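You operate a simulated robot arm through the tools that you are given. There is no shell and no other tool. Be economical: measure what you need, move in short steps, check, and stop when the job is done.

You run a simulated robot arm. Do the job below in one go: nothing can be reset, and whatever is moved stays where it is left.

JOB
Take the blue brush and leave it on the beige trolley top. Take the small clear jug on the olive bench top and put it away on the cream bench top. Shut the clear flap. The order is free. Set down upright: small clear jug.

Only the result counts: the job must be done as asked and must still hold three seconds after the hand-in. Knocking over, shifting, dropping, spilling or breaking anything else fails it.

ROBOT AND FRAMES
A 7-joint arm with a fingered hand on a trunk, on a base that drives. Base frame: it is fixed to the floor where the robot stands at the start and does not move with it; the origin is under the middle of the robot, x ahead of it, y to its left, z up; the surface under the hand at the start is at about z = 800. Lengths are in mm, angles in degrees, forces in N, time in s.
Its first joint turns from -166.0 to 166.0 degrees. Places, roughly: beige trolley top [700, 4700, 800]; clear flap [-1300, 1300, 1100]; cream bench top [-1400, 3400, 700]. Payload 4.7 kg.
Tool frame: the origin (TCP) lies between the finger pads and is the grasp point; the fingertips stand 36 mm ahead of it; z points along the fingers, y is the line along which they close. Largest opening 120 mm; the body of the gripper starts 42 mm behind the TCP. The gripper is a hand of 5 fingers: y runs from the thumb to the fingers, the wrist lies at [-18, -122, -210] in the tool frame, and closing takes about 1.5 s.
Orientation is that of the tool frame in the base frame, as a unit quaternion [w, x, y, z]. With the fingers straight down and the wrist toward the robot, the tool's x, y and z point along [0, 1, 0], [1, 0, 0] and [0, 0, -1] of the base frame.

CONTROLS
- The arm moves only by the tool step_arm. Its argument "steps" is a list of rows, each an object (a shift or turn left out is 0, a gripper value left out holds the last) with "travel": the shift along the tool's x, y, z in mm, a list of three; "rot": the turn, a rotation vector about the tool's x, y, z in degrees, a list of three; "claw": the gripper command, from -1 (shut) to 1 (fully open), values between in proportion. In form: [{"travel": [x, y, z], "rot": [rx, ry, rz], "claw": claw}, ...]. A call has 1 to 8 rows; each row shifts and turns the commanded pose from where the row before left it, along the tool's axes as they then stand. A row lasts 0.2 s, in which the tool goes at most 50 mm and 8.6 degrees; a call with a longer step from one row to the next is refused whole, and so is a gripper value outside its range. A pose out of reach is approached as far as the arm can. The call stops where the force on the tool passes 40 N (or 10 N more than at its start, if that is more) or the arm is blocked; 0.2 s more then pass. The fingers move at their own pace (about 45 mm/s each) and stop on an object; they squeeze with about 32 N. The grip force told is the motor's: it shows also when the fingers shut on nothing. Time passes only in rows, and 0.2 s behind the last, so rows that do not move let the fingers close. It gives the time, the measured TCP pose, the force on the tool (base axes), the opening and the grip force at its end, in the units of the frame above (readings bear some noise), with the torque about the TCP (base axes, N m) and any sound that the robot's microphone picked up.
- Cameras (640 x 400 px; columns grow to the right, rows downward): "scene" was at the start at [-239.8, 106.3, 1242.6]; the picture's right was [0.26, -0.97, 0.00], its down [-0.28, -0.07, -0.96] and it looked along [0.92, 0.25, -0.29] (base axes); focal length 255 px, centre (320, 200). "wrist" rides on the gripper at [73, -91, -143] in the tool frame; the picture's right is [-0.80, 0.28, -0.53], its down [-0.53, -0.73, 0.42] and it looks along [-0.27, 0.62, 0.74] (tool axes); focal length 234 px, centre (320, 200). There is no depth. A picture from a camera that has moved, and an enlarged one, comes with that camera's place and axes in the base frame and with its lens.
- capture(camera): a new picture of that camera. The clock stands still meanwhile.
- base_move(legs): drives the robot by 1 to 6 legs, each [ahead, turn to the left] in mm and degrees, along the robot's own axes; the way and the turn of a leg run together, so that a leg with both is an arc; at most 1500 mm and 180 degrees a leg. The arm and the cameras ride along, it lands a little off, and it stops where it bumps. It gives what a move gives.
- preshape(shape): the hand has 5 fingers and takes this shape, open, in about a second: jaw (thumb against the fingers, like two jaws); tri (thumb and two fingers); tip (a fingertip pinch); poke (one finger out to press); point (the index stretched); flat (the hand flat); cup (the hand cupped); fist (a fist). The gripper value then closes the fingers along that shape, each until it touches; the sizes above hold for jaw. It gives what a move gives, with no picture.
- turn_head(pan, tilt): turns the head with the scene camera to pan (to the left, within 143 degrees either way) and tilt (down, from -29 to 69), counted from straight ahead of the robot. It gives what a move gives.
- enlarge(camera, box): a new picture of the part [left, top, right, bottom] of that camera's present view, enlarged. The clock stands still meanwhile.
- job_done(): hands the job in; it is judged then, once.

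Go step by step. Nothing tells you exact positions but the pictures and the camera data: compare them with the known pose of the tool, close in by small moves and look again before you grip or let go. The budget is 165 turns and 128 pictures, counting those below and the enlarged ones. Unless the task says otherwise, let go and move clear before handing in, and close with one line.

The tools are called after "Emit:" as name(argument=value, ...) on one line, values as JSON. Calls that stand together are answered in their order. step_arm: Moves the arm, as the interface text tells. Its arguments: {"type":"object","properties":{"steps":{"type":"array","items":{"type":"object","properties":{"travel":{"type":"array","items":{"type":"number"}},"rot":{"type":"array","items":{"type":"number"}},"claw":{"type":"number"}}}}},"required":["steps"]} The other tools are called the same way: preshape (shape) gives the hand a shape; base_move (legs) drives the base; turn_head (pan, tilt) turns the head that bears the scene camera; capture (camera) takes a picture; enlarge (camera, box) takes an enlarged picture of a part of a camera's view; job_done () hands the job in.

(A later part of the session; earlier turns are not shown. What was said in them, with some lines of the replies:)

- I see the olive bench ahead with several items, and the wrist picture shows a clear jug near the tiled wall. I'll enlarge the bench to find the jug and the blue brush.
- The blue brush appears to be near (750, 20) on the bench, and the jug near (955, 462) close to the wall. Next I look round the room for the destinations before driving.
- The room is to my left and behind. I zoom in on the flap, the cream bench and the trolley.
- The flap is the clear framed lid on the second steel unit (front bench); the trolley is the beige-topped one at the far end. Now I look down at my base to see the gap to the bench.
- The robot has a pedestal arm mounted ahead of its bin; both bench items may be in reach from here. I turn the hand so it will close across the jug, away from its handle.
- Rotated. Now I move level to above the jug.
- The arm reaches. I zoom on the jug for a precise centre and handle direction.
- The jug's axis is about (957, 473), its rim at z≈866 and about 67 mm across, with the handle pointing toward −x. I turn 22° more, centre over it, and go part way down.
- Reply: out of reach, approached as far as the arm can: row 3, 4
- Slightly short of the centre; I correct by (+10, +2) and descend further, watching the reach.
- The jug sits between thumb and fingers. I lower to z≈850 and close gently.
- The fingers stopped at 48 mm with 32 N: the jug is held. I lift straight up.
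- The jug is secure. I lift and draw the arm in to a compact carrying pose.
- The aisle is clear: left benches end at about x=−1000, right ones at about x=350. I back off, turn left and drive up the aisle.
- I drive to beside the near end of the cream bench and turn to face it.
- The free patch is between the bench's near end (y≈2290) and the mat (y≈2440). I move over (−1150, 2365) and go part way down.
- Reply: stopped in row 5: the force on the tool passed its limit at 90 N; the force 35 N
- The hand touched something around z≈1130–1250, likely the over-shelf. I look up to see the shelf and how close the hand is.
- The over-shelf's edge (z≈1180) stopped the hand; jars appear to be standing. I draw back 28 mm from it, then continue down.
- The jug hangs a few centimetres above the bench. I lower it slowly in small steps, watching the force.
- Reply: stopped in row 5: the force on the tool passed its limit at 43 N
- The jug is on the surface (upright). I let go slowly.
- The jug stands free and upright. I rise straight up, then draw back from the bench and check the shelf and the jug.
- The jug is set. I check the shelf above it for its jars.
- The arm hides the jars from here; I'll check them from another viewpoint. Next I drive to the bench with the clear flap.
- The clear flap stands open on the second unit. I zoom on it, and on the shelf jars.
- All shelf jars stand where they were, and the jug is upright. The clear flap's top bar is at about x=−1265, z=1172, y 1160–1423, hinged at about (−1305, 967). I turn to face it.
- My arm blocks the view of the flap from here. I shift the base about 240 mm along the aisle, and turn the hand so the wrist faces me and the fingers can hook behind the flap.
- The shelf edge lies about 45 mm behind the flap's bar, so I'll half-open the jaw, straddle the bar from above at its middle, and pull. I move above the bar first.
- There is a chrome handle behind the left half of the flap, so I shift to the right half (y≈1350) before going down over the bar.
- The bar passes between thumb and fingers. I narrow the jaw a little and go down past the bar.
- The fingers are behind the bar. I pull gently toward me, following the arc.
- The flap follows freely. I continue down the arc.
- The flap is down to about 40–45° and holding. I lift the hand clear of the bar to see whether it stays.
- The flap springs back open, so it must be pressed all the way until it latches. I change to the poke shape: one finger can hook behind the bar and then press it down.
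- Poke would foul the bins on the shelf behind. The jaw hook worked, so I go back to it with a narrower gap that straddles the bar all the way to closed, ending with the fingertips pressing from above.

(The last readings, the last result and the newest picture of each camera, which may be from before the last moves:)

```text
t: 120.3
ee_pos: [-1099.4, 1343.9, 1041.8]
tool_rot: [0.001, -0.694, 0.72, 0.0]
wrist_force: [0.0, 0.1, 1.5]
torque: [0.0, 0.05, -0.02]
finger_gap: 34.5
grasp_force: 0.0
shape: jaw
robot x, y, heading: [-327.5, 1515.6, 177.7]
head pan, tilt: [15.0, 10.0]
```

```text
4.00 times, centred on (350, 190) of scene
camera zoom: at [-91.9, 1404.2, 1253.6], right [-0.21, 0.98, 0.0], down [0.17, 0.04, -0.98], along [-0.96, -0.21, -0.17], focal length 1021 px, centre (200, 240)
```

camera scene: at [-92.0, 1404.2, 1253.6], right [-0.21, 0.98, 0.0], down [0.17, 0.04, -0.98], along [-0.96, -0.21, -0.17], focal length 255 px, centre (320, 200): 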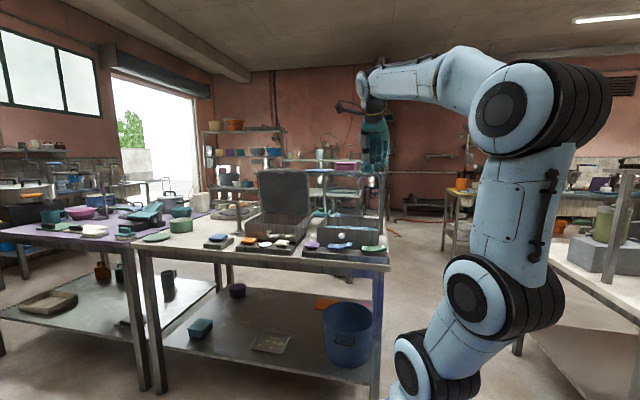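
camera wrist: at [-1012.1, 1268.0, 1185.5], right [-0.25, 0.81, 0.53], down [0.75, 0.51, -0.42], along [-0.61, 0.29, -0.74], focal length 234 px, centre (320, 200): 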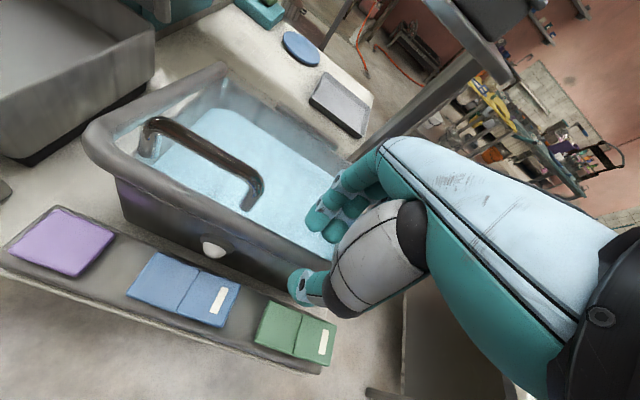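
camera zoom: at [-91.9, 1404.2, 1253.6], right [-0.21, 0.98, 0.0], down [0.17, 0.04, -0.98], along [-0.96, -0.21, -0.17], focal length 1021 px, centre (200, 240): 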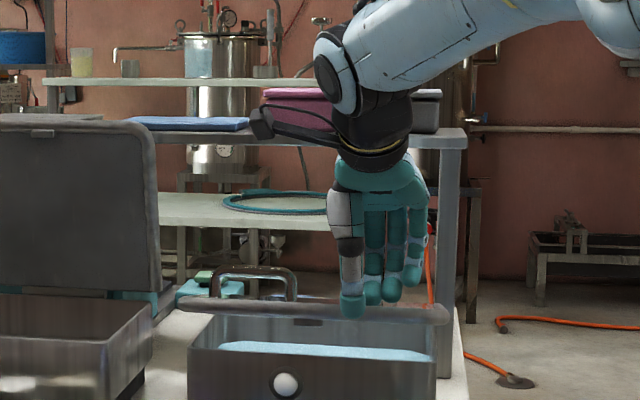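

The flap is nearly closed; I press straight down until it meets the box.

Emit:
step_arm(steps=[{"travel": [0, 0, 8]}, {"travel": [0, 0, 8]}, {"travel": [0, 0, 6]}, {"travel": [0, 0, 5]}, {"travel": [0, 0, 5]}])

Emit:
capture(camera="wrist")

Emit:
enlarge(camera="scene", box=[290, 140, 410, 240])

```text
t: 121.5
ee_pos: [-1099.9, 1341.8, 1011.4]
tool_rot: [0.001, -0.694, 0.72, -0.001]
wrist_force: [1.0, -0.4, 0.3]
torque: [0.03, -0.01, -0.03]
finger_gap: 34.3
grasp_force: 0.1
shape: jaw
robot x, y, heading: [-325.5, 1514.5, 177.3]
head pan, tilt: [15.0, 10.0]
```

```text
51 pictures are left
camera wrist: at [-1012.6, 1267.5, 1154.6], right [-0.25, 0.81, 0.53], down [0.75, 0.51, -0.42], along [-0.61, 0.29, -0.74], focal length 234 px, centre (320, 200)
```

wrist: 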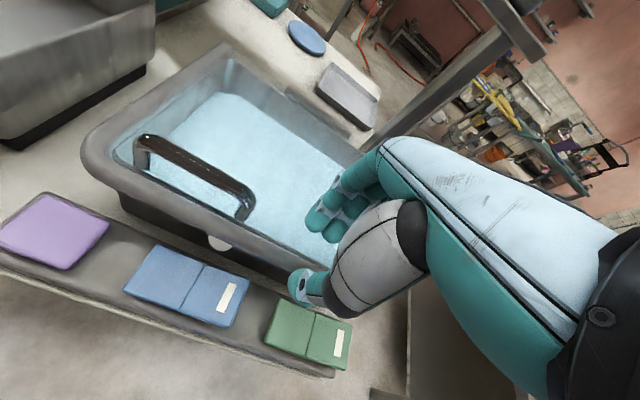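

```text
4.00 times, centred on (350, 190) of scene
camera zoom: at [-92.0, 1404.1, 1253.6], right [-0.21, 0.98, 0.0], down [0.17, 0.04, -0.98], along [-0.96, -0.21, -0.17], focal length 1021 px, centre (200, 240)
```

zoom: 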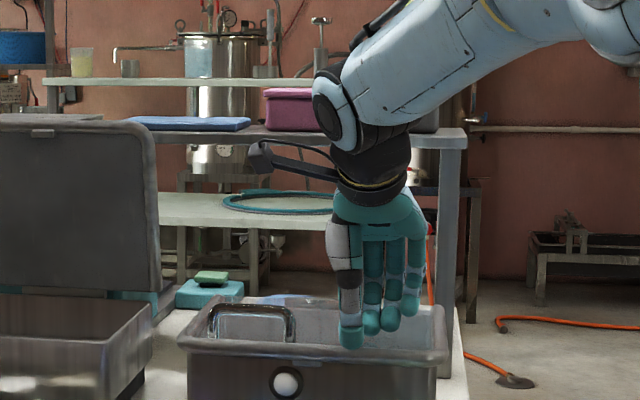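

It looks almost shut but with little force yet; I press a bit further in small steps.

Emit:
step_arm(steps=[{"travel": [0, 0, 3]}, {"travel": [0, 0, 3]}, {"travel": [0, 0, 3]}, {"travel": [0, 0, 3]}, {"travel": [0, 0, 3]}, {"travel": [0, 0, 3]}])

Emit:
enlarge(camera="scene", box=[290, 160, 410, 240])

```text
t: 122.9
ee_pos: [-1100.7, 1342.1, 1003.7]
tool_rot: [-0.008, -0.695, 0.719, 0.003]
wrist_force: [0.2, 1.4, 8.5]
torque: [-0.04, 0.23, -0.01]
finger_gap: 34.8
grasp_force: 0.1
shape: jaw
robot x, y, heading: [-328.1, 1517.8, 177.6]
head pan, tilt: [15.0, 10.0]
stopped in row 6: the force on the tool passed its limit at 43 N (the readings are from after the stop); the commanded pose is now the measured one
```

```text
5.00 times, centred on (350, 200) of scene
camera zoom: at [-91.8, 1404.1, 1253.6], right [-0.21, 0.98, 0.0], down [0.17, 0.04, -0.98], along [-0.96, -0.21, -0.17], focal length 1277 px, centre (170, 200)
```

zoom: 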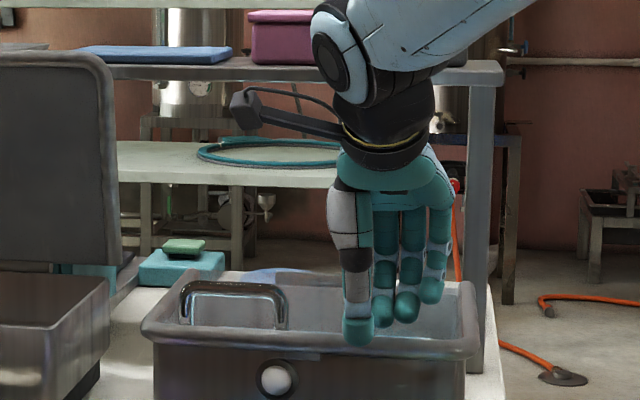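

It bottomed out at 43 N. I lift a little and check whether it stays shut.

Emit:
step_arm(steps=[{"travel": [0, 0, -10]}, {"travel": [0, 0, -20]}, {"travel": [0, 0, -30]}, {"travel": [0, 0, 0]}, {"travel": [0, 0, 0]}, {"travel": [0, 0, 0]}])

Emit:
enlarge(camera="scene", box=[290, 140, 410, 240])

```text
t: 124.3
ee_pos: [-1101.2, 1341.9, 1062.3]
tool_rot: [-0.005, -0.694, 0.72, 0.002]
wrist_force: [0.1, 1.0, 0.3]
torque: [0.01, -0.03, 0.02]
finger_gap: 34.5
grasp_force: 0.0
shape: jaw
robot x, y, heading: [-323.2, 1518.7, 177.4]
head pan, tilt: [15.0, 10.0]
```

```text
4.00 times, centred on (350, 190) of scene
camera zoom: at [-92.1, 1404.0, 1253.6], right [-0.21, 0.98, 0.0], down [0.17, 0.04, -0.98], along [-0.96, -0.21, -0.17], focal length 1021 px, centre (200, 240)
```

zoom: 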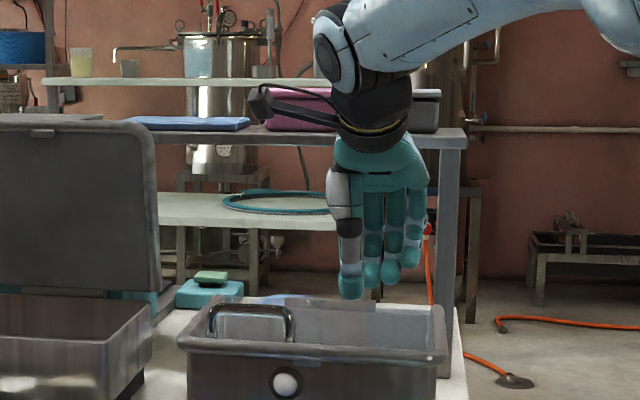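

The flap stays shut. I withdraw the arm and confirm.

Emit:
step_arm(steps=[{"travel": [0, 0, -30]}, {"travel": [0, -35, -25]}, {"travel": [0, -38, -20]}, {"travel": [0, -38, -10]}, {"travel": [0, -38, 0]}, {"travel": [0, -38, 0]}, {"travel": [0, -38, 0], "claw": 1}])

Emit:
enlarge(camera="scene", box=[260, 140, 420, 260])

```text
t: 125.9
ee_pos: [-875.4, 1336.4, 1144.3]
tool_rot: [-0.006, -0.694, 0.72, 0.003]
wrist_force: [0.5, 0.2, -0.5]
torque: [0.01, 0.0, 0.0]
finger_gap: 68.7
grasp_force: 0.1
shape: jaw
robot x, y, heading: [-328.2, 1520.7, 177.6]
head pan, tilt: [15.0, 10.0]
```

```text
3.33 times, centred on (340, 200) of scene
camera zoom: at [-92.2, 1403.9, 1253.7], right [-0.21, 0.98, 0.0], down [0.17, 0.04, -0.98], along [-0.96, -0.21, -0.17], focal length 851 px, centre (253, 200)
```

zoom: 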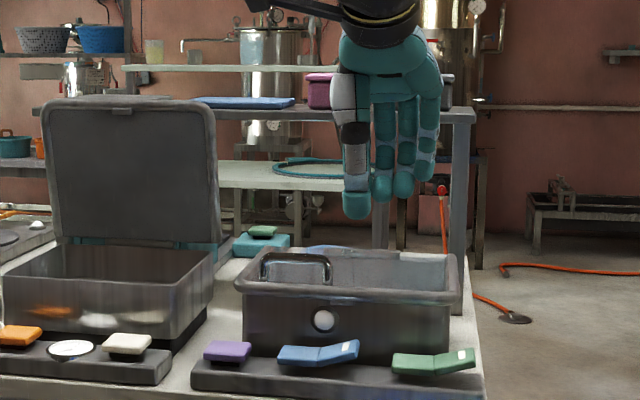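

The flap is shut and stays so. Now I drive back to the olive bench for the brush.

Emit:
base_move(legs=[[0, 92.5], [1500, 0], [0, 90]])

Emit:
turn_head(pan=0, tilt=25)

Emit:
capture(camera="scene")

```text
t: 141.3
ee_pos: [183.4, 190.4, 1145.0]
tool_rot: [0.002, 0.697, 0.717, 0.005]
wrist_force: [-0.8, -0.4, -0.3]
torque: [-0.04, 0.01, 0.03]
finger_gap: 119.7
grasp_force: 0.0
shape: jaw
robot x, y, heading: [-355.0, -29.9, 1.2]
head pan, tilt: [15.0, 10.0]
```

```text
t: 142.0
ee_pos: [183.6, 189.8, 1145.3]
tool_rot: [0.001, 0.696, 0.718, 0.005]
wrist_force: [-0.9, -0.5, 0.5]
torque: [-0.02, 0.0, 0.0]
finger_gap: 119.5
grasp_force: 0.1
shape: jaw
robot x, y, heading: [-349.7, -29.2, 1.0]
head pan, tilt: [0.0, 25.0]
```

```text
46 pictures are left
camera scene: at [-590.5, 47.1, 1229.3], right [0.02, -1.0, 0.0], down [-0.42, -0.01, -0.91], along [0.91, 0.02, -0.42], focal length 255 px, centre (320, 200)
```

scene: 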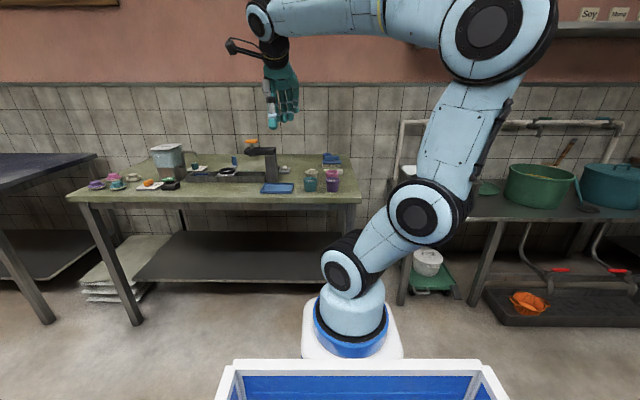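

Emit:
base_move(legs=[[330, 0]])

Emit:
step_arm(steps=[{"travel": [-25, 38, 0]}, {"travel": [-25, 38, 0]}, {"travel": [-25, 38, 0]}, {"travel": [-25, 38, 0]}])

Emit:
capture(camera="wrist")

Emit:
turn_head(pan=0, tilt=25)

Emit:
capture(camera="scene")

```text
t: 144.2
ee_pos: [514.7, 197.5, 1145.1]
tool_rot: [0.001, 0.696, 0.718, 0.007]
wrist_force: [0.2, 0.3, -0.3]
torque: [0.02, -0.02, 0.02]
finger_gap: 119.6
grasp_force: 0.1
shape: jaw
robot x, y, heading: [-19.6, -19.4, 1.0]
head pan, tilt: [0.0, 25.0]
```

```text
t: 145.2
ee_pos: [670.2, 104.4, 1145.4]
tool_rot: [0.002, 0.696, 0.718, 0.006]
wrist_force: [-0.9, 0.4, 0.2]
torque: [0.0, -0.03, -0.01]
finger_gap: 120.1
grasp_force: 0.1
shape: jaw
robot x, y, heading: [-23.0, -24.3, 1.1]
head pan, tilt: [0.0, 25.0]
```

```text
45 pictures are left
camera wrist: at [573.8, 175.4, 1288.3], right [0.3, -0.8, 0.52], down [-0.71, -0.55, -0.44], along [0.64, -0.24, -0.73], focal length 234 px, centre (320, 200)
```

wrist: 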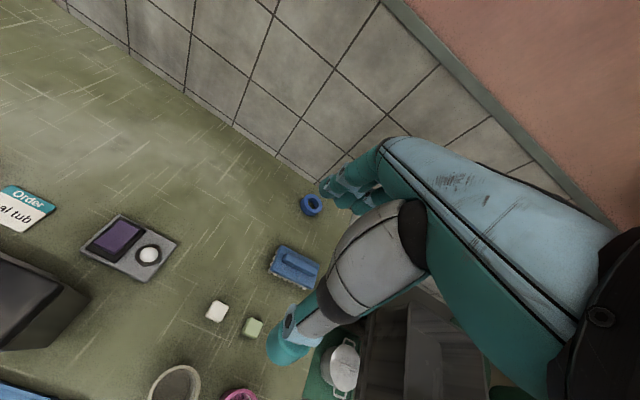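

```text
t: 145.8
ee_pos: [669.0, 106.0, 1145.4]
tool_rot: [0.002, 0.696, 0.718, 0.005]
wrist_force: [0.7, -0.2, -0.6]
torque: [0.01, -0.02, 0.01]
finger_gap: 119.9
grasp_force: 0.0
shape: jaw
robot x, y, heading: [-20.4, -23.6, 1.2]
head pan, tilt: [0.0, 25.0]
```

```text
44 pictures are left
camera scene: at [-259.6, 53.5, 1229.3], right [0.02, -1.0, 0.0], down [-0.42, -0.01, -0.91], along [0.91, 0.02, -0.42], focal length 255 px, centre (320, 200)
```

scene: 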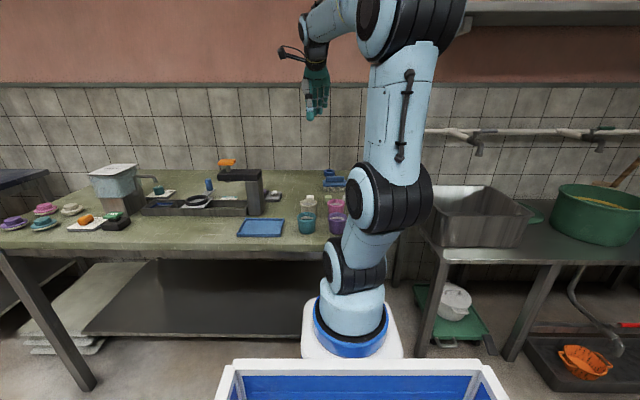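

The brush lies ahead, near the blue ring. I zoom on it for position and angle.

Emit:
enlarge(camera="wrist", box=[200, 180, 360, 360])

Emit:
enlarge(camera="scene", box=[280, 150, 360, 250])

```text
2.22 times, centred on (280, 270) of wrist
camera zoom: at [573.8, 176.0, 1287.7], right [0.3, -0.8, 0.52], down [-0.71, -0.55, -0.43], along [0.64, -0.24, -0.73], focal length 520 px, centre (409, 44)
```

zoom: 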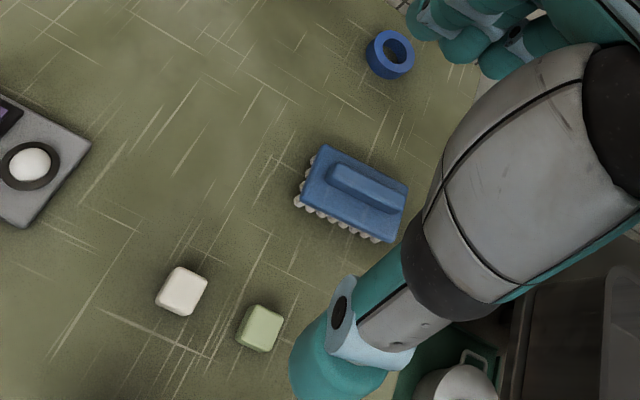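

```text
4.00 times, centred on (320, 200) of scene
camera zoom: at [-259.6, 53.5, 1229.3], right [0.02, -1.0, 0.0], down [-0.42, -0.01, -0.91], along [0.91, 0.02, -0.42], focal length 1021 px, centre (320, 200)
```

zoom: 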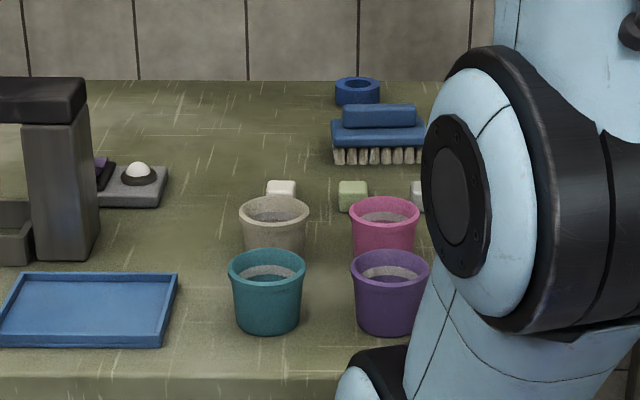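

The brush centre is about (772, 18), long side along y, top ridge at about z=850. I'll grip across its 58 mm width, closing along x.

Emit:
step_arm(steps=[{"rot": [0, 0, -3]}, {"travel": [-32, 32, 0]}, {"travel": [-32, 32, 0]}, {"travel": [-32, 31, 0]}, {"travel": [0, 0, 45]}, {"travel": [0, 0, 45]}, {"travel": [0, 0, 45]}, {"travel": [0, 0, 45]}])

Emit:
enlarge(camera="wrist", box=[160, 150, 420, 400])

Emit:
enlarge(camera="scene", box=[280, 100, 400, 220])

```text
t: 147.6
ee_pos: [774.8, 14.6, 966.6]
tool_rot: [0.002, 0.677, 0.736, 0.007]
wrist_force: [-0.4, -0.6, 0.8]
torque: [-0.03, -0.03, -0.01]
finger_gap: 119.8
grasp_force: 0.0
shape: jaw
robot x, y, heading: [-19.9, -20.1, 1.2]
head pan, tilt: [0.0, 25.0]
```

```text
1.60 times, centred on (290, 275) of wrist
camera zoom: at [674.9, 80.4, 1108.8], right [0.34, -0.78, 0.53], down [-0.68, -0.59, -0.44], along [0.65, -0.21, -0.73], focal length 375 px, centre (368, 80)
```

zoom: 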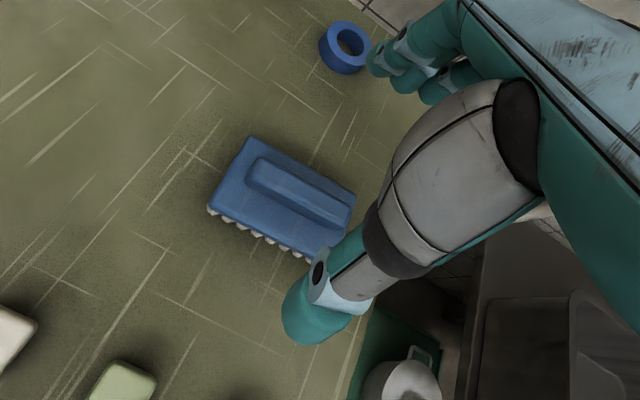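

```text
3.33 times, centred on (340, 160) of scene
camera zoom: at [-259.8, 53.5, 1229.2], right [0.02, -1.0, 0.0], down [-0.42, -0.01, -0.91], along [0.91, 0.02, -0.42], focal length 851 px, centre (253, 333)
```

zoom: 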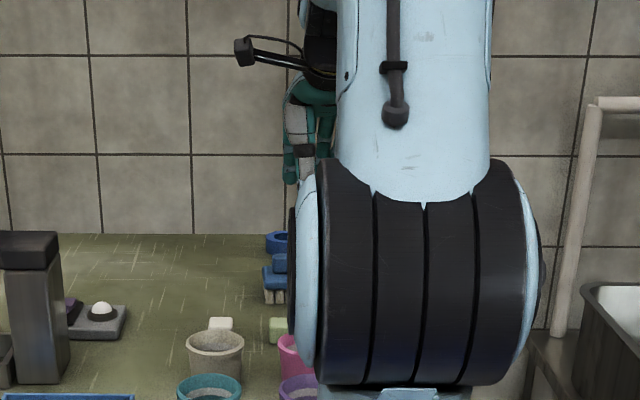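

Emit:
step_arm(steps=[{"travel": [0, 3, 0], "rot": [0, 0, -4]}, {"travel": [0, 0, 25]}, {"travel": [0, 0, 25]}, {"travel": [0, 0, 25]}, {"travel": [0, 0, 20]}])

Emit:
enlarge(camera="wrist", box=[160, 150, 420, 400])

```text
t: 148.8
ee_pos: [780.3, 15.0, 871.9]
tool_rot: [0.002, 0.652, 0.759, 0.006]
wrist_force: [0.4, 0.2, -0.2]
torque: [0.02, 0.0, -0.02]
finger_gap: 119.8
grasp_force: 0.0
shape: jaw
robot x, y, heading: [-21.6, -23.1, 1.2]
head pan, tilt: [0.0, 25.0]
```

```text
1.60 times, centred on (290, 275) of wrist
camera zoom: at [676.1, 74.3, 1013.7], right [0.39, -0.75, 0.53], down [-0.64, -0.63, -0.43], along [0.66, -0.16, -0.73], focal length 375 px, centre (368, 80)
```

zoom: 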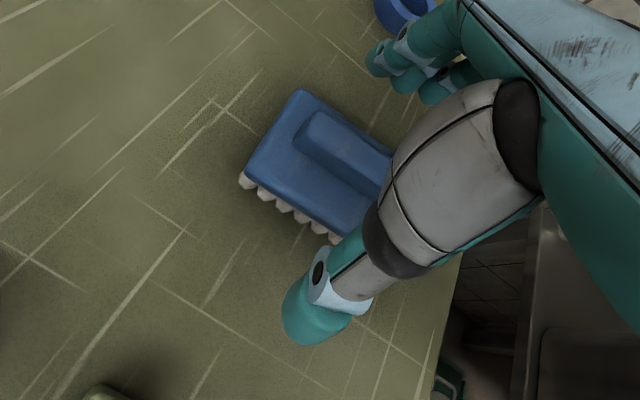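

Emit:
step_arm(steps=[{"travel": [0, 0, 13]}, {"travel": [0, 0, 12]}, {"claw": -1}, {"claw": -1}, {"claw": -1}, {"claw": -1}, {"claw": -1}, {"claw": -1}])

Emit:
enlarge(camera="wrist", box=[160, 150, 420, 400])

```text
t: 150.6
ee_pos: [778.4, 14.2, 846.9]
tool_rot: [0.002, 0.65, 0.76, 0.005]
wrist_force: [0.5, 0.1, 0.2]
torque: [-0.02, 0.02, 0.0]
finger_gap: 54.2
grasp_force: 32.2
shape: jaw
robot x, y, heading: [-20.4, -23.8, 1.0]
head pan, tilt: [0.0, 25.0]
```

```text
1.60 times, centred on (290, 275) of wrist
camera zoom: at [675.4, 72.7, 989.0], right [0.39, -0.75, 0.53], down [-0.64, -0.64, -0.43], along [0.66, -0.17, -0.73], focal length 375 px, centre (368, 80)
```

zoom: 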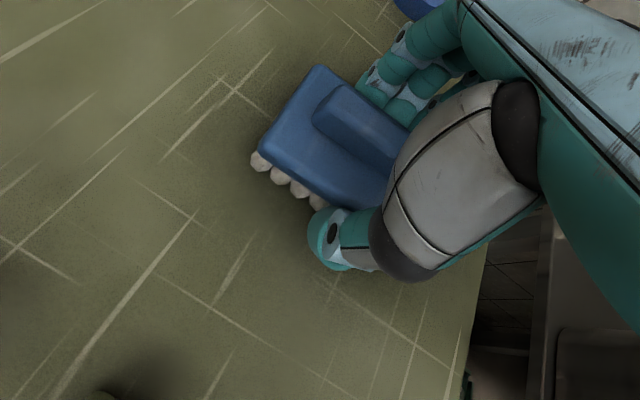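

Gripped at 54 mm with 32 N. I lift it, then draw in.

Emit:
step_arm(steps=[{"travel": [0, 0, -15]}, {"travel": [0, 0, -30]}, {"travel": [0, 0, -40]}, {"travel": [0, 0, -45]}, {"travel": [0, 0, -45]}, {"travel": [0, 0, -45]}, {"travel": [0, 0, -45]}])

Emit:
step_arm(steps=[{"travel": [10, -40, 0]}, {"travel": [10, -40, 0]}, {"travel": [10, -40, 0]}, {"travel": [10, -40, 0]}])

Emit:
capture(camera="wrist")

```text
t: 152.2
ee_pos: [777.0, 13.0, 1111.1]
tool_rot: [0.003, 0.651, 0.759, 0.005]
wrist_force: [0.3, 0.3, -1.5]
torque: [-0.02, 0.01, 0.05]
finger_gap: 54.1
grasp_force: 31.8
shape: jaw
robot x, y, heading: [-16.4, -22.0, 1.3]
head pan, tilt: [0.0, 25.0]
```

```text
t: 153.2
ee_pos: [611.0, 29.2, 1111.7]
tool_rot: [0.002, 0.651, 0.759, 0.005]
wrist_force: [0.4, -0.2, -2.3]
torque: [0.0, 0.04, 0.01]
finger_gap: 54.2
grasp_force: 31.9
shape: jaw
robot x, y, heading: [-19.8, -23.0, 1.0]
head pan, tilt: [0.0, 25.0]
```

```text
37 pictures are left
camera wrist: at [508.1, 88.0, 1253.9], right [0.39, -0.75, 0.53], down [-0.64, -0.64, -0.43], along [0.66, -0.17, -0.73], focal length 234 px, centre (320, 200)
```

wrist: 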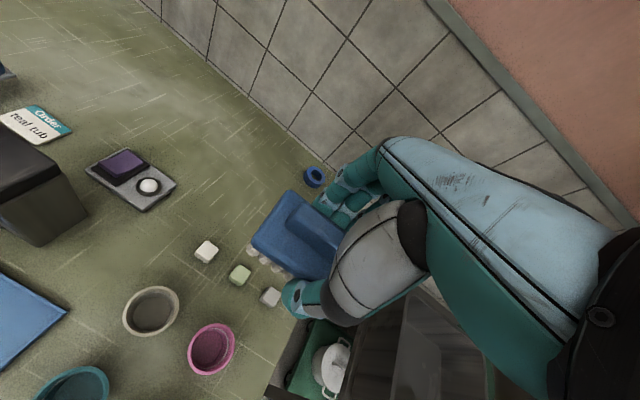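

The brush is held. I back off, turn, and drive up the aisle toward the trolley.

Emit:
base_move(legs=[[-310, 0], [0, 89], [1500, 0], [1400, 0]])

Emit:
turn_head(pan=-20, tilt=15)

Emit:
capture(camera="scene")

```text
t: 173.0
ee_pos: [-168.7, 3556.4, 1112.5]
tool_rot: [-0.002, -0.01, 1.0, 0.006]
wrist_force: [-0.6, 0.7, -0.9]
torque: [0.01, -0.02, 0.01]
finger_gap: 53.8
grasp_force: 31.7
shape: jaw
robot x, y, heading: [-201.3, 2921.0, 83.9]
head pan, tilt: [0.0, 25.0]
```

```text
t: 173.8
ee_pos: [-166.2, 3557.0, 1112.0]
tool_rot: [-0.001, -0.011, 1.0, 0.006]
wrist_force: [-0.1, 0.2, -0.6]
torque: [0.0, -0.02, -0.02]
finger_gap: 53.8
grasp_force: 32.1
shape: jaw
robot x, y, heading: [-200.1, 2920.5, 84.0]
head pan, tilt: [-20.0, 15.0]
```

```text
36 pictures are left
camera scene: at [-274.6, 2688.5, 1245.5], right [0.9, -0.44, 0.0], down [-0.11, -0.23, -0.97], along [0.43, 0.87, -0.26], focal length 255 px, centre (320, 200)
```

scene: 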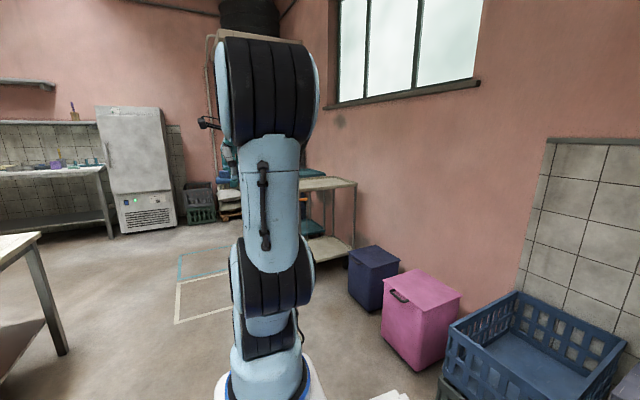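

Boxes stand along the right wall (x≥700), so I approach the trolley from the south-west, stopping at about (370, 3850) facing it.

Emit:
base_move(legs=[[0, -25.5], [1090, 0], [0, 31.5]])

Emit:
turn_head(pan=-5, tilt=15)

Emit:
capture(camera="scene")

Emit:
capture(camera="wrist")

```text
t: 179.6
ee_pos: [583.9, 4287.5, 1109.0]
tool_rot: [-0.001, 0.208, 0.978, 0.003]
wrist_force: [0.8, -0.2, -0.7]
torque: [-0.01, 0.02, 0.03]
finger_gap: 53.3
grasp_force: 32.1
shape: jaw
robot x, y, heading: [279.7, 3727.3, 58.3]
head pan, tilt: [-20.0, 15.0]
stopped in leg 2: the robot was blocked; the commanded pose is now the measured one
```

```text
t: 180.4
ee_pos: [583.0, 4287.8, 1108.9]
tool_rot: [-0.001, 0.209, 0.978, 0.004]
wrist_force: [0.2, -0.8, -1.0]
torque: [0.02, 0.0, 0.0]
finger_gap: 53.8
grasp_force: 32.0
shape: jaw
robot x, y, heading: [284.4, 3729.4, 58.0]
head pan, tilt: [-5.0, 15.0]
```

```text
35 pictures are left
camera scene: at [95.4, 3565.7, 1245.5], right [0.8, -0.6, 0.0], down [-0.15, -0.21, -0.97], along [0.58, 0.77, -0.26], focal length 255 px, centre (320, 200)
```

scene: 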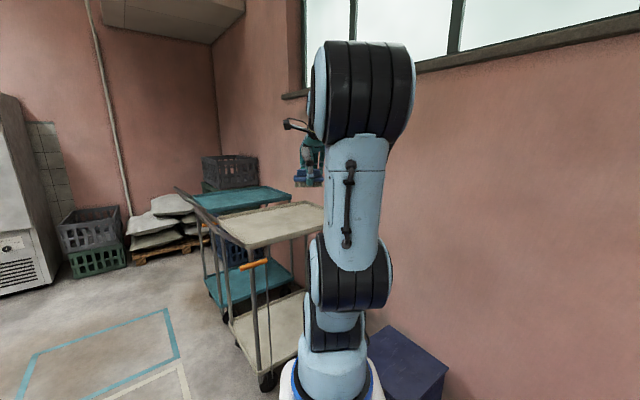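

```text
34 pictures are left
camera wrist: at [478.6, 4234.5, 1252.3], right [0.85, -0.08, 0.52], down [0.19, -0.88, -0.43], along [0.5, 0.46, -0.73], focal length 234 px, centre (320, 200)
```

wrist: 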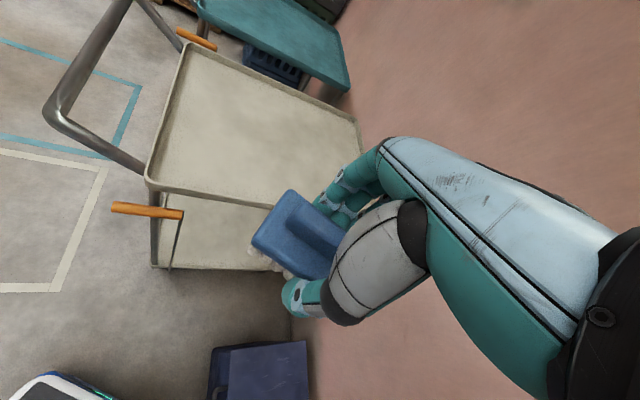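

The base touched the navy box at its right front corner. I reverse, straighten to face +y further left, and look again.

Emit:
base_move(legs=[[-200, 0], [0, 32], [180, 0]])

Emit:
turn_head(pan=-30, tilt=25)

Emit:
capture(camera="scene")

```text
t: 184.7
ee_pos: [140.0, 4368.8, 1108.9]
tool_rot: [-0.002, -0.066, 0.998, 0.002]
wrist_force: [0.6, 0.0, -1.1]
torque: [0.02, -0.04, 0.01]
finger_gap: 53.6
grasp_force: 31.9
shape: jaw
robot x, y, heading: [173.8, 3733.0, 90.2]
head pan, tilt: [-5.0, 15.0]
```

```text
t: 185.5
ee_pos: [139.6, 4369.6, 1109.7]
tool_rot: [-0.002, -0.066, 0.998, 0.002]
wrist_force: [-1.1, 0.0, -1.2]
torque: [-0.02, 0.0, 0.02]
finger_gap: 53.6
grasp_force: 32.2
shape: jaw
robot x, y, heading: [175.8, 3735.9, 90.0]
head pan, tilt: [-30.0, 25.0]
```

```text
33 pictures are left
camera scene: at [141.4, 3486.2, 1229.3], right [0.87, -0.5, 0.0], down [-0.21, -0.37, -0.91], along [0.45, 0.79, -0.42], focal length 255 px, centre (320, 200)
```

scene: 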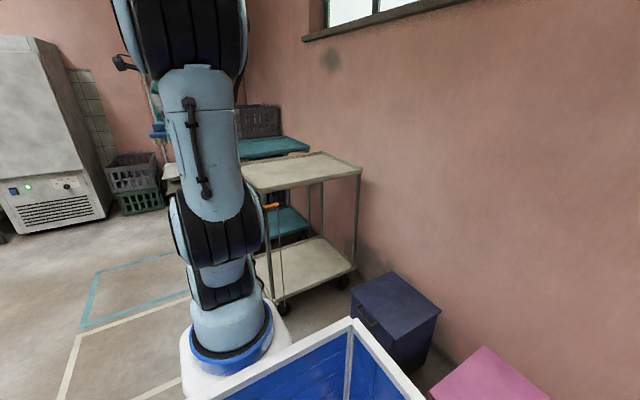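

The navy box appears unmoved and I'm facing the trolley clear of it. The top spans about x 419–990, y 4480–4905; I move the brush over (600, 4610).

Emit:
step_arm(steps=[{"travel": [-44, 16, 0]}, {"travel": [-44, 16, 0]}, {"travel": [-44, 16, 0]}, {"travel": [-44, 16, 0]}, {"travel": [-44, 16, 0]}, {"travel": [-44, 16, 0]}, {"travel": [-44, 16, 0]}, {"travel": [-44, 16, 0]}])

Emit:
step_arm(steps=[{"travel": [-44, 16, 0]}, {"travel": [-44, 16, 0]}, {"travel": [-44, 16, 0]}, {"travel": [0, 0, 40]}, {"travel": [0, 0, 40]}, {"travel": [0, 0, 40]}])

Emit:
capture(camera="wrist")

Emit:
enlarge(camera="scene", box=[200, 80, 400, 230])

```text
t: 187.3
ee_pos: [473.6, 4543.2, 1108.6]
tool_rot: [-0.002, -0.067, 0.998, 0.004]
wrist_force: [0.4, -1.0, -0.3]
torque: [0.01, -0.05, 0.0]
finger_gap: 53.4
grasp_force: 32.6
shape: jaw
robot x, y, heading: [173.0, 3737.2, 90.0]
head pan, tilt: [-30.0, 25.0]
```

```text
t: 188.7
ee_pos: [594.9, 4607.1, 987.7]
tool_rot: [-0.001, -0.067, 0.998, 0.003]
wrist_force: [-0.2, -0.4, 0.7]
torque: [0.04, -0.03, 0.01]
finger_gap: 53.2
grasp_force: 32.9
shape: jaw
robot x, y, heading: [179.6, 3737.6, 89.9]
head pan, tilt: [-30.0, 25.0]
```

```text
32 pictures are left
camera wrist: at [535.2, 4508.4, 1129.4], right [0.76, 0.38, 0.53], down [0.62, -0.65, -0.43], along [0.18, 0.66, -0.73], focal length 234 px, centre (320, 200)
```

wrist: 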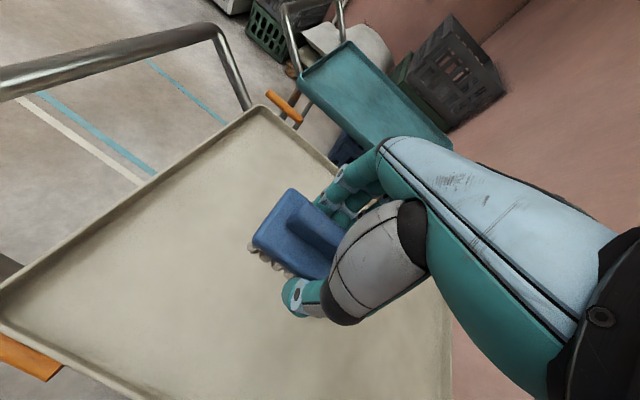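

```text
2.67 times, centred on (300, 155) of scene
camera zoom: at [141.5, 3486.1, 1229.2], right [0.87, -0.5, 0.0], down [-0.21, -0.37, -0.91], along [0.45, 0.78, -0.42], focal length 681 px, centre (373, 320)
```

zoom: 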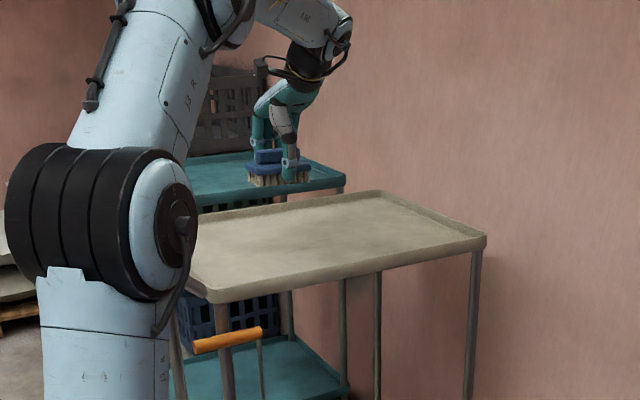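

The brush is above the middle-left of the beige top. I lower most of the way, then in small steps until contact.

Emit:
step_arm(steps=[{"travel": [0, 0, 35]}, {"travel": [0, 0, 35]}, {"travel": [0, 0, 20]}])

Emit:
enlarge(camera="scene", box=[240, 110, 360, 210])

```text
t: 189.5
ee_pos: [595.4, 4606.9, 899.3]
tool_rot: [-0.001, -0.066, 0.998, 0.003]
wrist_force: [-0.2, 0.5, -1.6]
torque: [0.0, -0.01, -0.01]
finger_gap: 53.5
grasp_force: 32.4
shape: jaw
robot x, y, heading: [174.8, 3733.1, 90.0]
head pan, tilt: [-30.0, 25.0]
```

```text
4.00 times, centred on (300, 160) of scene
camera zoom: at [141.6, 3486.1, 1229.3], right [0.87, -0.5, 0.0], down [-0.21, -0.37, -0.91], along [0.45, 0.78, -0.42], focal length 1021 px, centre (400, 360)
```

zoom: 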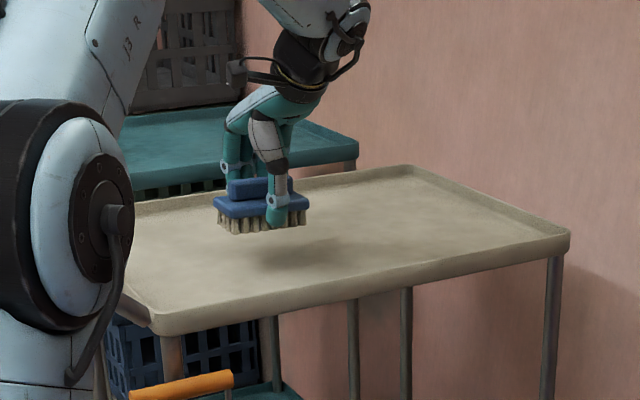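

Emit:
step_arm(steps=[{"travel": [0, 0, 5]}, {"travel": [0, 0, 5]}, {"travel": [0, 0, 5]}, {"travel": [0, 0, 4]}, {"travel": [0, 0, 4]}, {"travel": [0, 0, 4]}, {"travel": [0, 0, 4]}, {"travel": [0, 0, 4]}])

Emit:
enlarge(camera="scene", box=[240, 110, 360, 210])

```text
t: 191.3
ee_pos: [595.1, 4607.2, 865.7]
tool_rot: [-0.001, -0.066, 0.998, 0.003]
wrist_force: [-0.3, -0.4, -1.3]
torque: [-0.01, 0.0, 0.03]
finger_gap: 53.3
grasp_force: 32.0
shape: jaw
robot x, y, heading: [173.9, 3735.0, 89.8]
head pan, tilt: [-30.0, 25.0]
```

```text
4.00 times, centred on (300, 160) of scene
camera zoom: at [141.6, 3486.2, 1229.3], right [0.87, -0.5, 0.0], down [-0.21, -0.37, -0.91], along [0.45, 0.78, -0.42], focal length 1021 px, centre (400, 360)
```

zoom: 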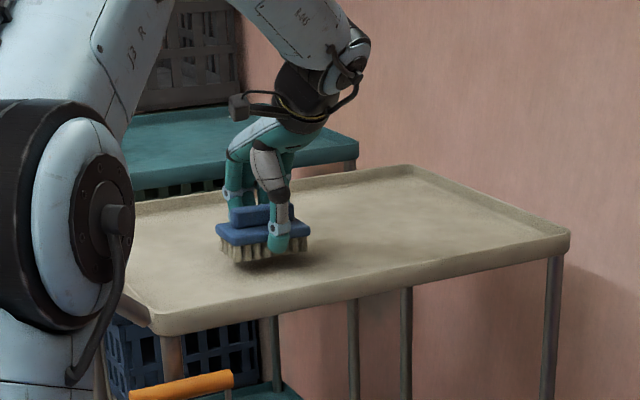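

Close to contact; a few more small steps.

Emit:
step_arm(steps=[{"travel": [0, 0, 3]}, {"travel": [0, 0, 3]}, {"travel": [0, 0, 3]}, {"travel": [0, 0, 3]}, {"travel": [0, 0, 3]}, {"travel": [0, 0, 3]}, {"travel": [0, 0, 2]}])

Emit:
enlarge(camera="scene", box=[260, 130, 340, 190])

```text
t: 192.9
ee_pos: [594.2, 4609.9, 845.3]
tool_rot: [-0.001, -0.066, 0.998, 0.003]
wrist_force: [0.2, 0.0, 4.8]
torque: [-0.03, -0.12, -0.03]
finger_gap: 53.7
grasp_force: 32.2
shape: jaw
robot x, y, heading: [169.6, 3739.8, 90.4]
head pan, tilt: [-30.0, 25.0]
```

```text
6.67 times, centred on (300, 160) of scene
camera zoom: at [141.6, 3486.0, 1229.2], right [0.87, -0.5, 0.0], down [-0.21, -0.37, -0.91], along [0.45, 0.78, -0.42], focal length 1702 px, centre (453, 467)
```

zoom: 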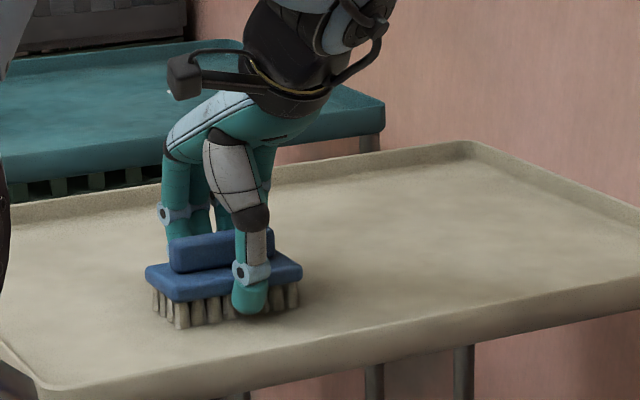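

The brush touches the top (upward force 5 N). I open the hand and rise.

Emit:
step_arm(steps=[{"claw": 0.1}, {"claw": 0.4}, {"claw": 1}, {"claw": 1}, {"claw": 1}, {"claw": 1}, {"claw": 1}])

Emit:
step_arm(steps=[{"travel": [0, 0, -15]}, {"travel": [0, 0, -35]}, {"travel": [0, 0, -40]}, {"travel": [0, 0, -40]}, {"travel": [0, 0, -40]}, {"travel": [0, 0, -40]}])

Emit:
capture(camera="wrist")

Emit:
enlarge(camera="scene", box=[240, 110, 360, 210])

```text
t: 194.5
ee_pos: [593.4, 4609.4, 842.9]
tool_rot: [-0.002, -0.066, 0.998, 0.002]
wrist_force: [-0.3, -0.2, -0.5]
torque: [-0.01, 0.01, 0.04]
finger_gap: 119.3
grasp_force: 0.0
shape: jaw
robot x, y, heading: [176.8, 3733.5, 89.9]
head pan, tilt: [-30.0, 25.0]
```

```text
t: 195.9
ee_pos: [593.9, 4607.7, 1051.6]
tool_rot: [-0.003, -0.066, 0.998, 0.002]
wrist_force: [-0.2, 0.8, -1.2]
torque: [-0.02, 0.05, -0.02]
finger_gap: 119.8
grasp_force: 0.1
shape: jaw
robot x, y, heading: [174.4, 3738.9, 90.2]
head pan, tilt: [-30.0, 25.0]
```

```text
27 pictures are left
camera wrist: at [534.4, 4508.3, 1195.7], right [0.76, 0.38, 0.52], down [0.62, -0.65, -0.43], along [0.18, 0.65, -0.74], focal length 234 px, centre (320, 200)
```

wrist: 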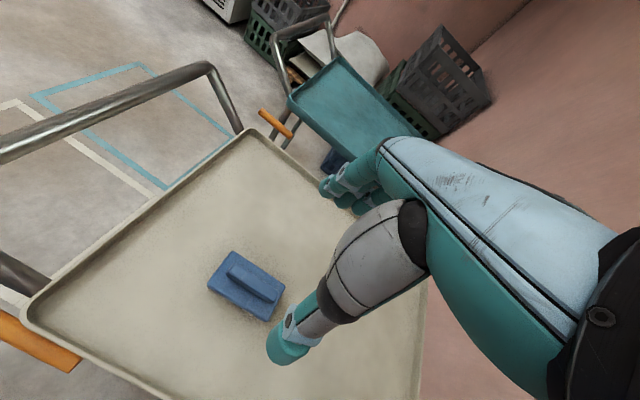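

```text
4.00 times, centred on (300, 160) of scene
camera zoom: at [141.8, 3486.4, 1229.3], right [0.87, -0.5, 0.0], down [-0.21, -0.37, -0.91], along [0.45, 0.78, -0.42], focal length 1021 px, centre (400, 360)
```

zoom: 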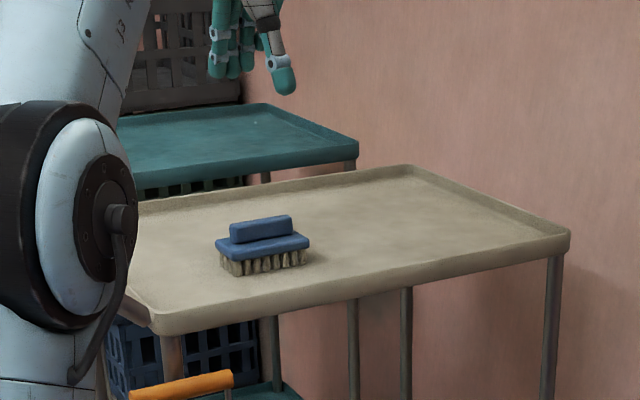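

The brush stands on the beige trolley top. A last look back at the flap and jug before handing in.

Emit:
turn_head(pan=135, tilt=10)

Emit:
capture(camera="scene")

```text
t: 198.5
ee_pos: [594.5, 4607.9, 1054.3]
tool_rot: [-0.002, -0.066, 0.998, 0.003]
wrist_force: [-0.6, 0.3, 0.5]
torque: [-0.03, 0.0, 0.0]
finger_gap: 119.7
grasp_force: 0.1
shape: jaw
robot x, y, heading: [177.5, 3733.0, 89.8]
head pan, tilt: [135.0, 10.0]
```

```text
25 pictures are left
camera scene: at [29.8, 3340.7, 1253.7], right [-0.71, 0.71, 0.0], down [0.12, 0.12, -0.98], along [-0.7, -0.7, -0.17], focal length 255 px, centre (320, 200)
```

scene: 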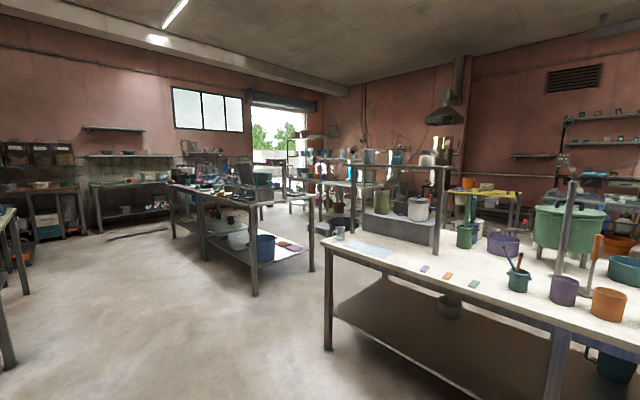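

Emit:
enlarge(camera="scene", box=[220, 150, 440, 270])

```text
2.91 times, centred on (330, 210) of scene
camera zoom: at [29.8, 3340.7, 1253.7], right [-0.71, 0.71, 0.0], down [0.12, 0.12, -0.98], along [-0.7, -0.7, -0.17], focal length 743 px, centre (291, 171)
```

zoom: 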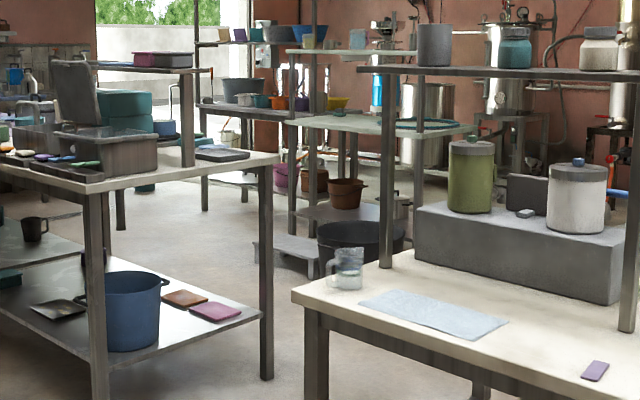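

The flap is still shut, the jug stands upright on the cream bench, and the brush is on the trolley. I hand in now.

Emit:
job_done()

```text
The job is handed in.
```

The job is handed in: the blue brush is on the beige trolley top, the small clear jug stands upright on the cream bench top, and the clear flap is shut. I made two unplanned contacts. The hand bumped the shelf over the cream bench, and the base bumped the navy box by the right-hand wall. Neither the shelf jars nor the box appeared to have moved.
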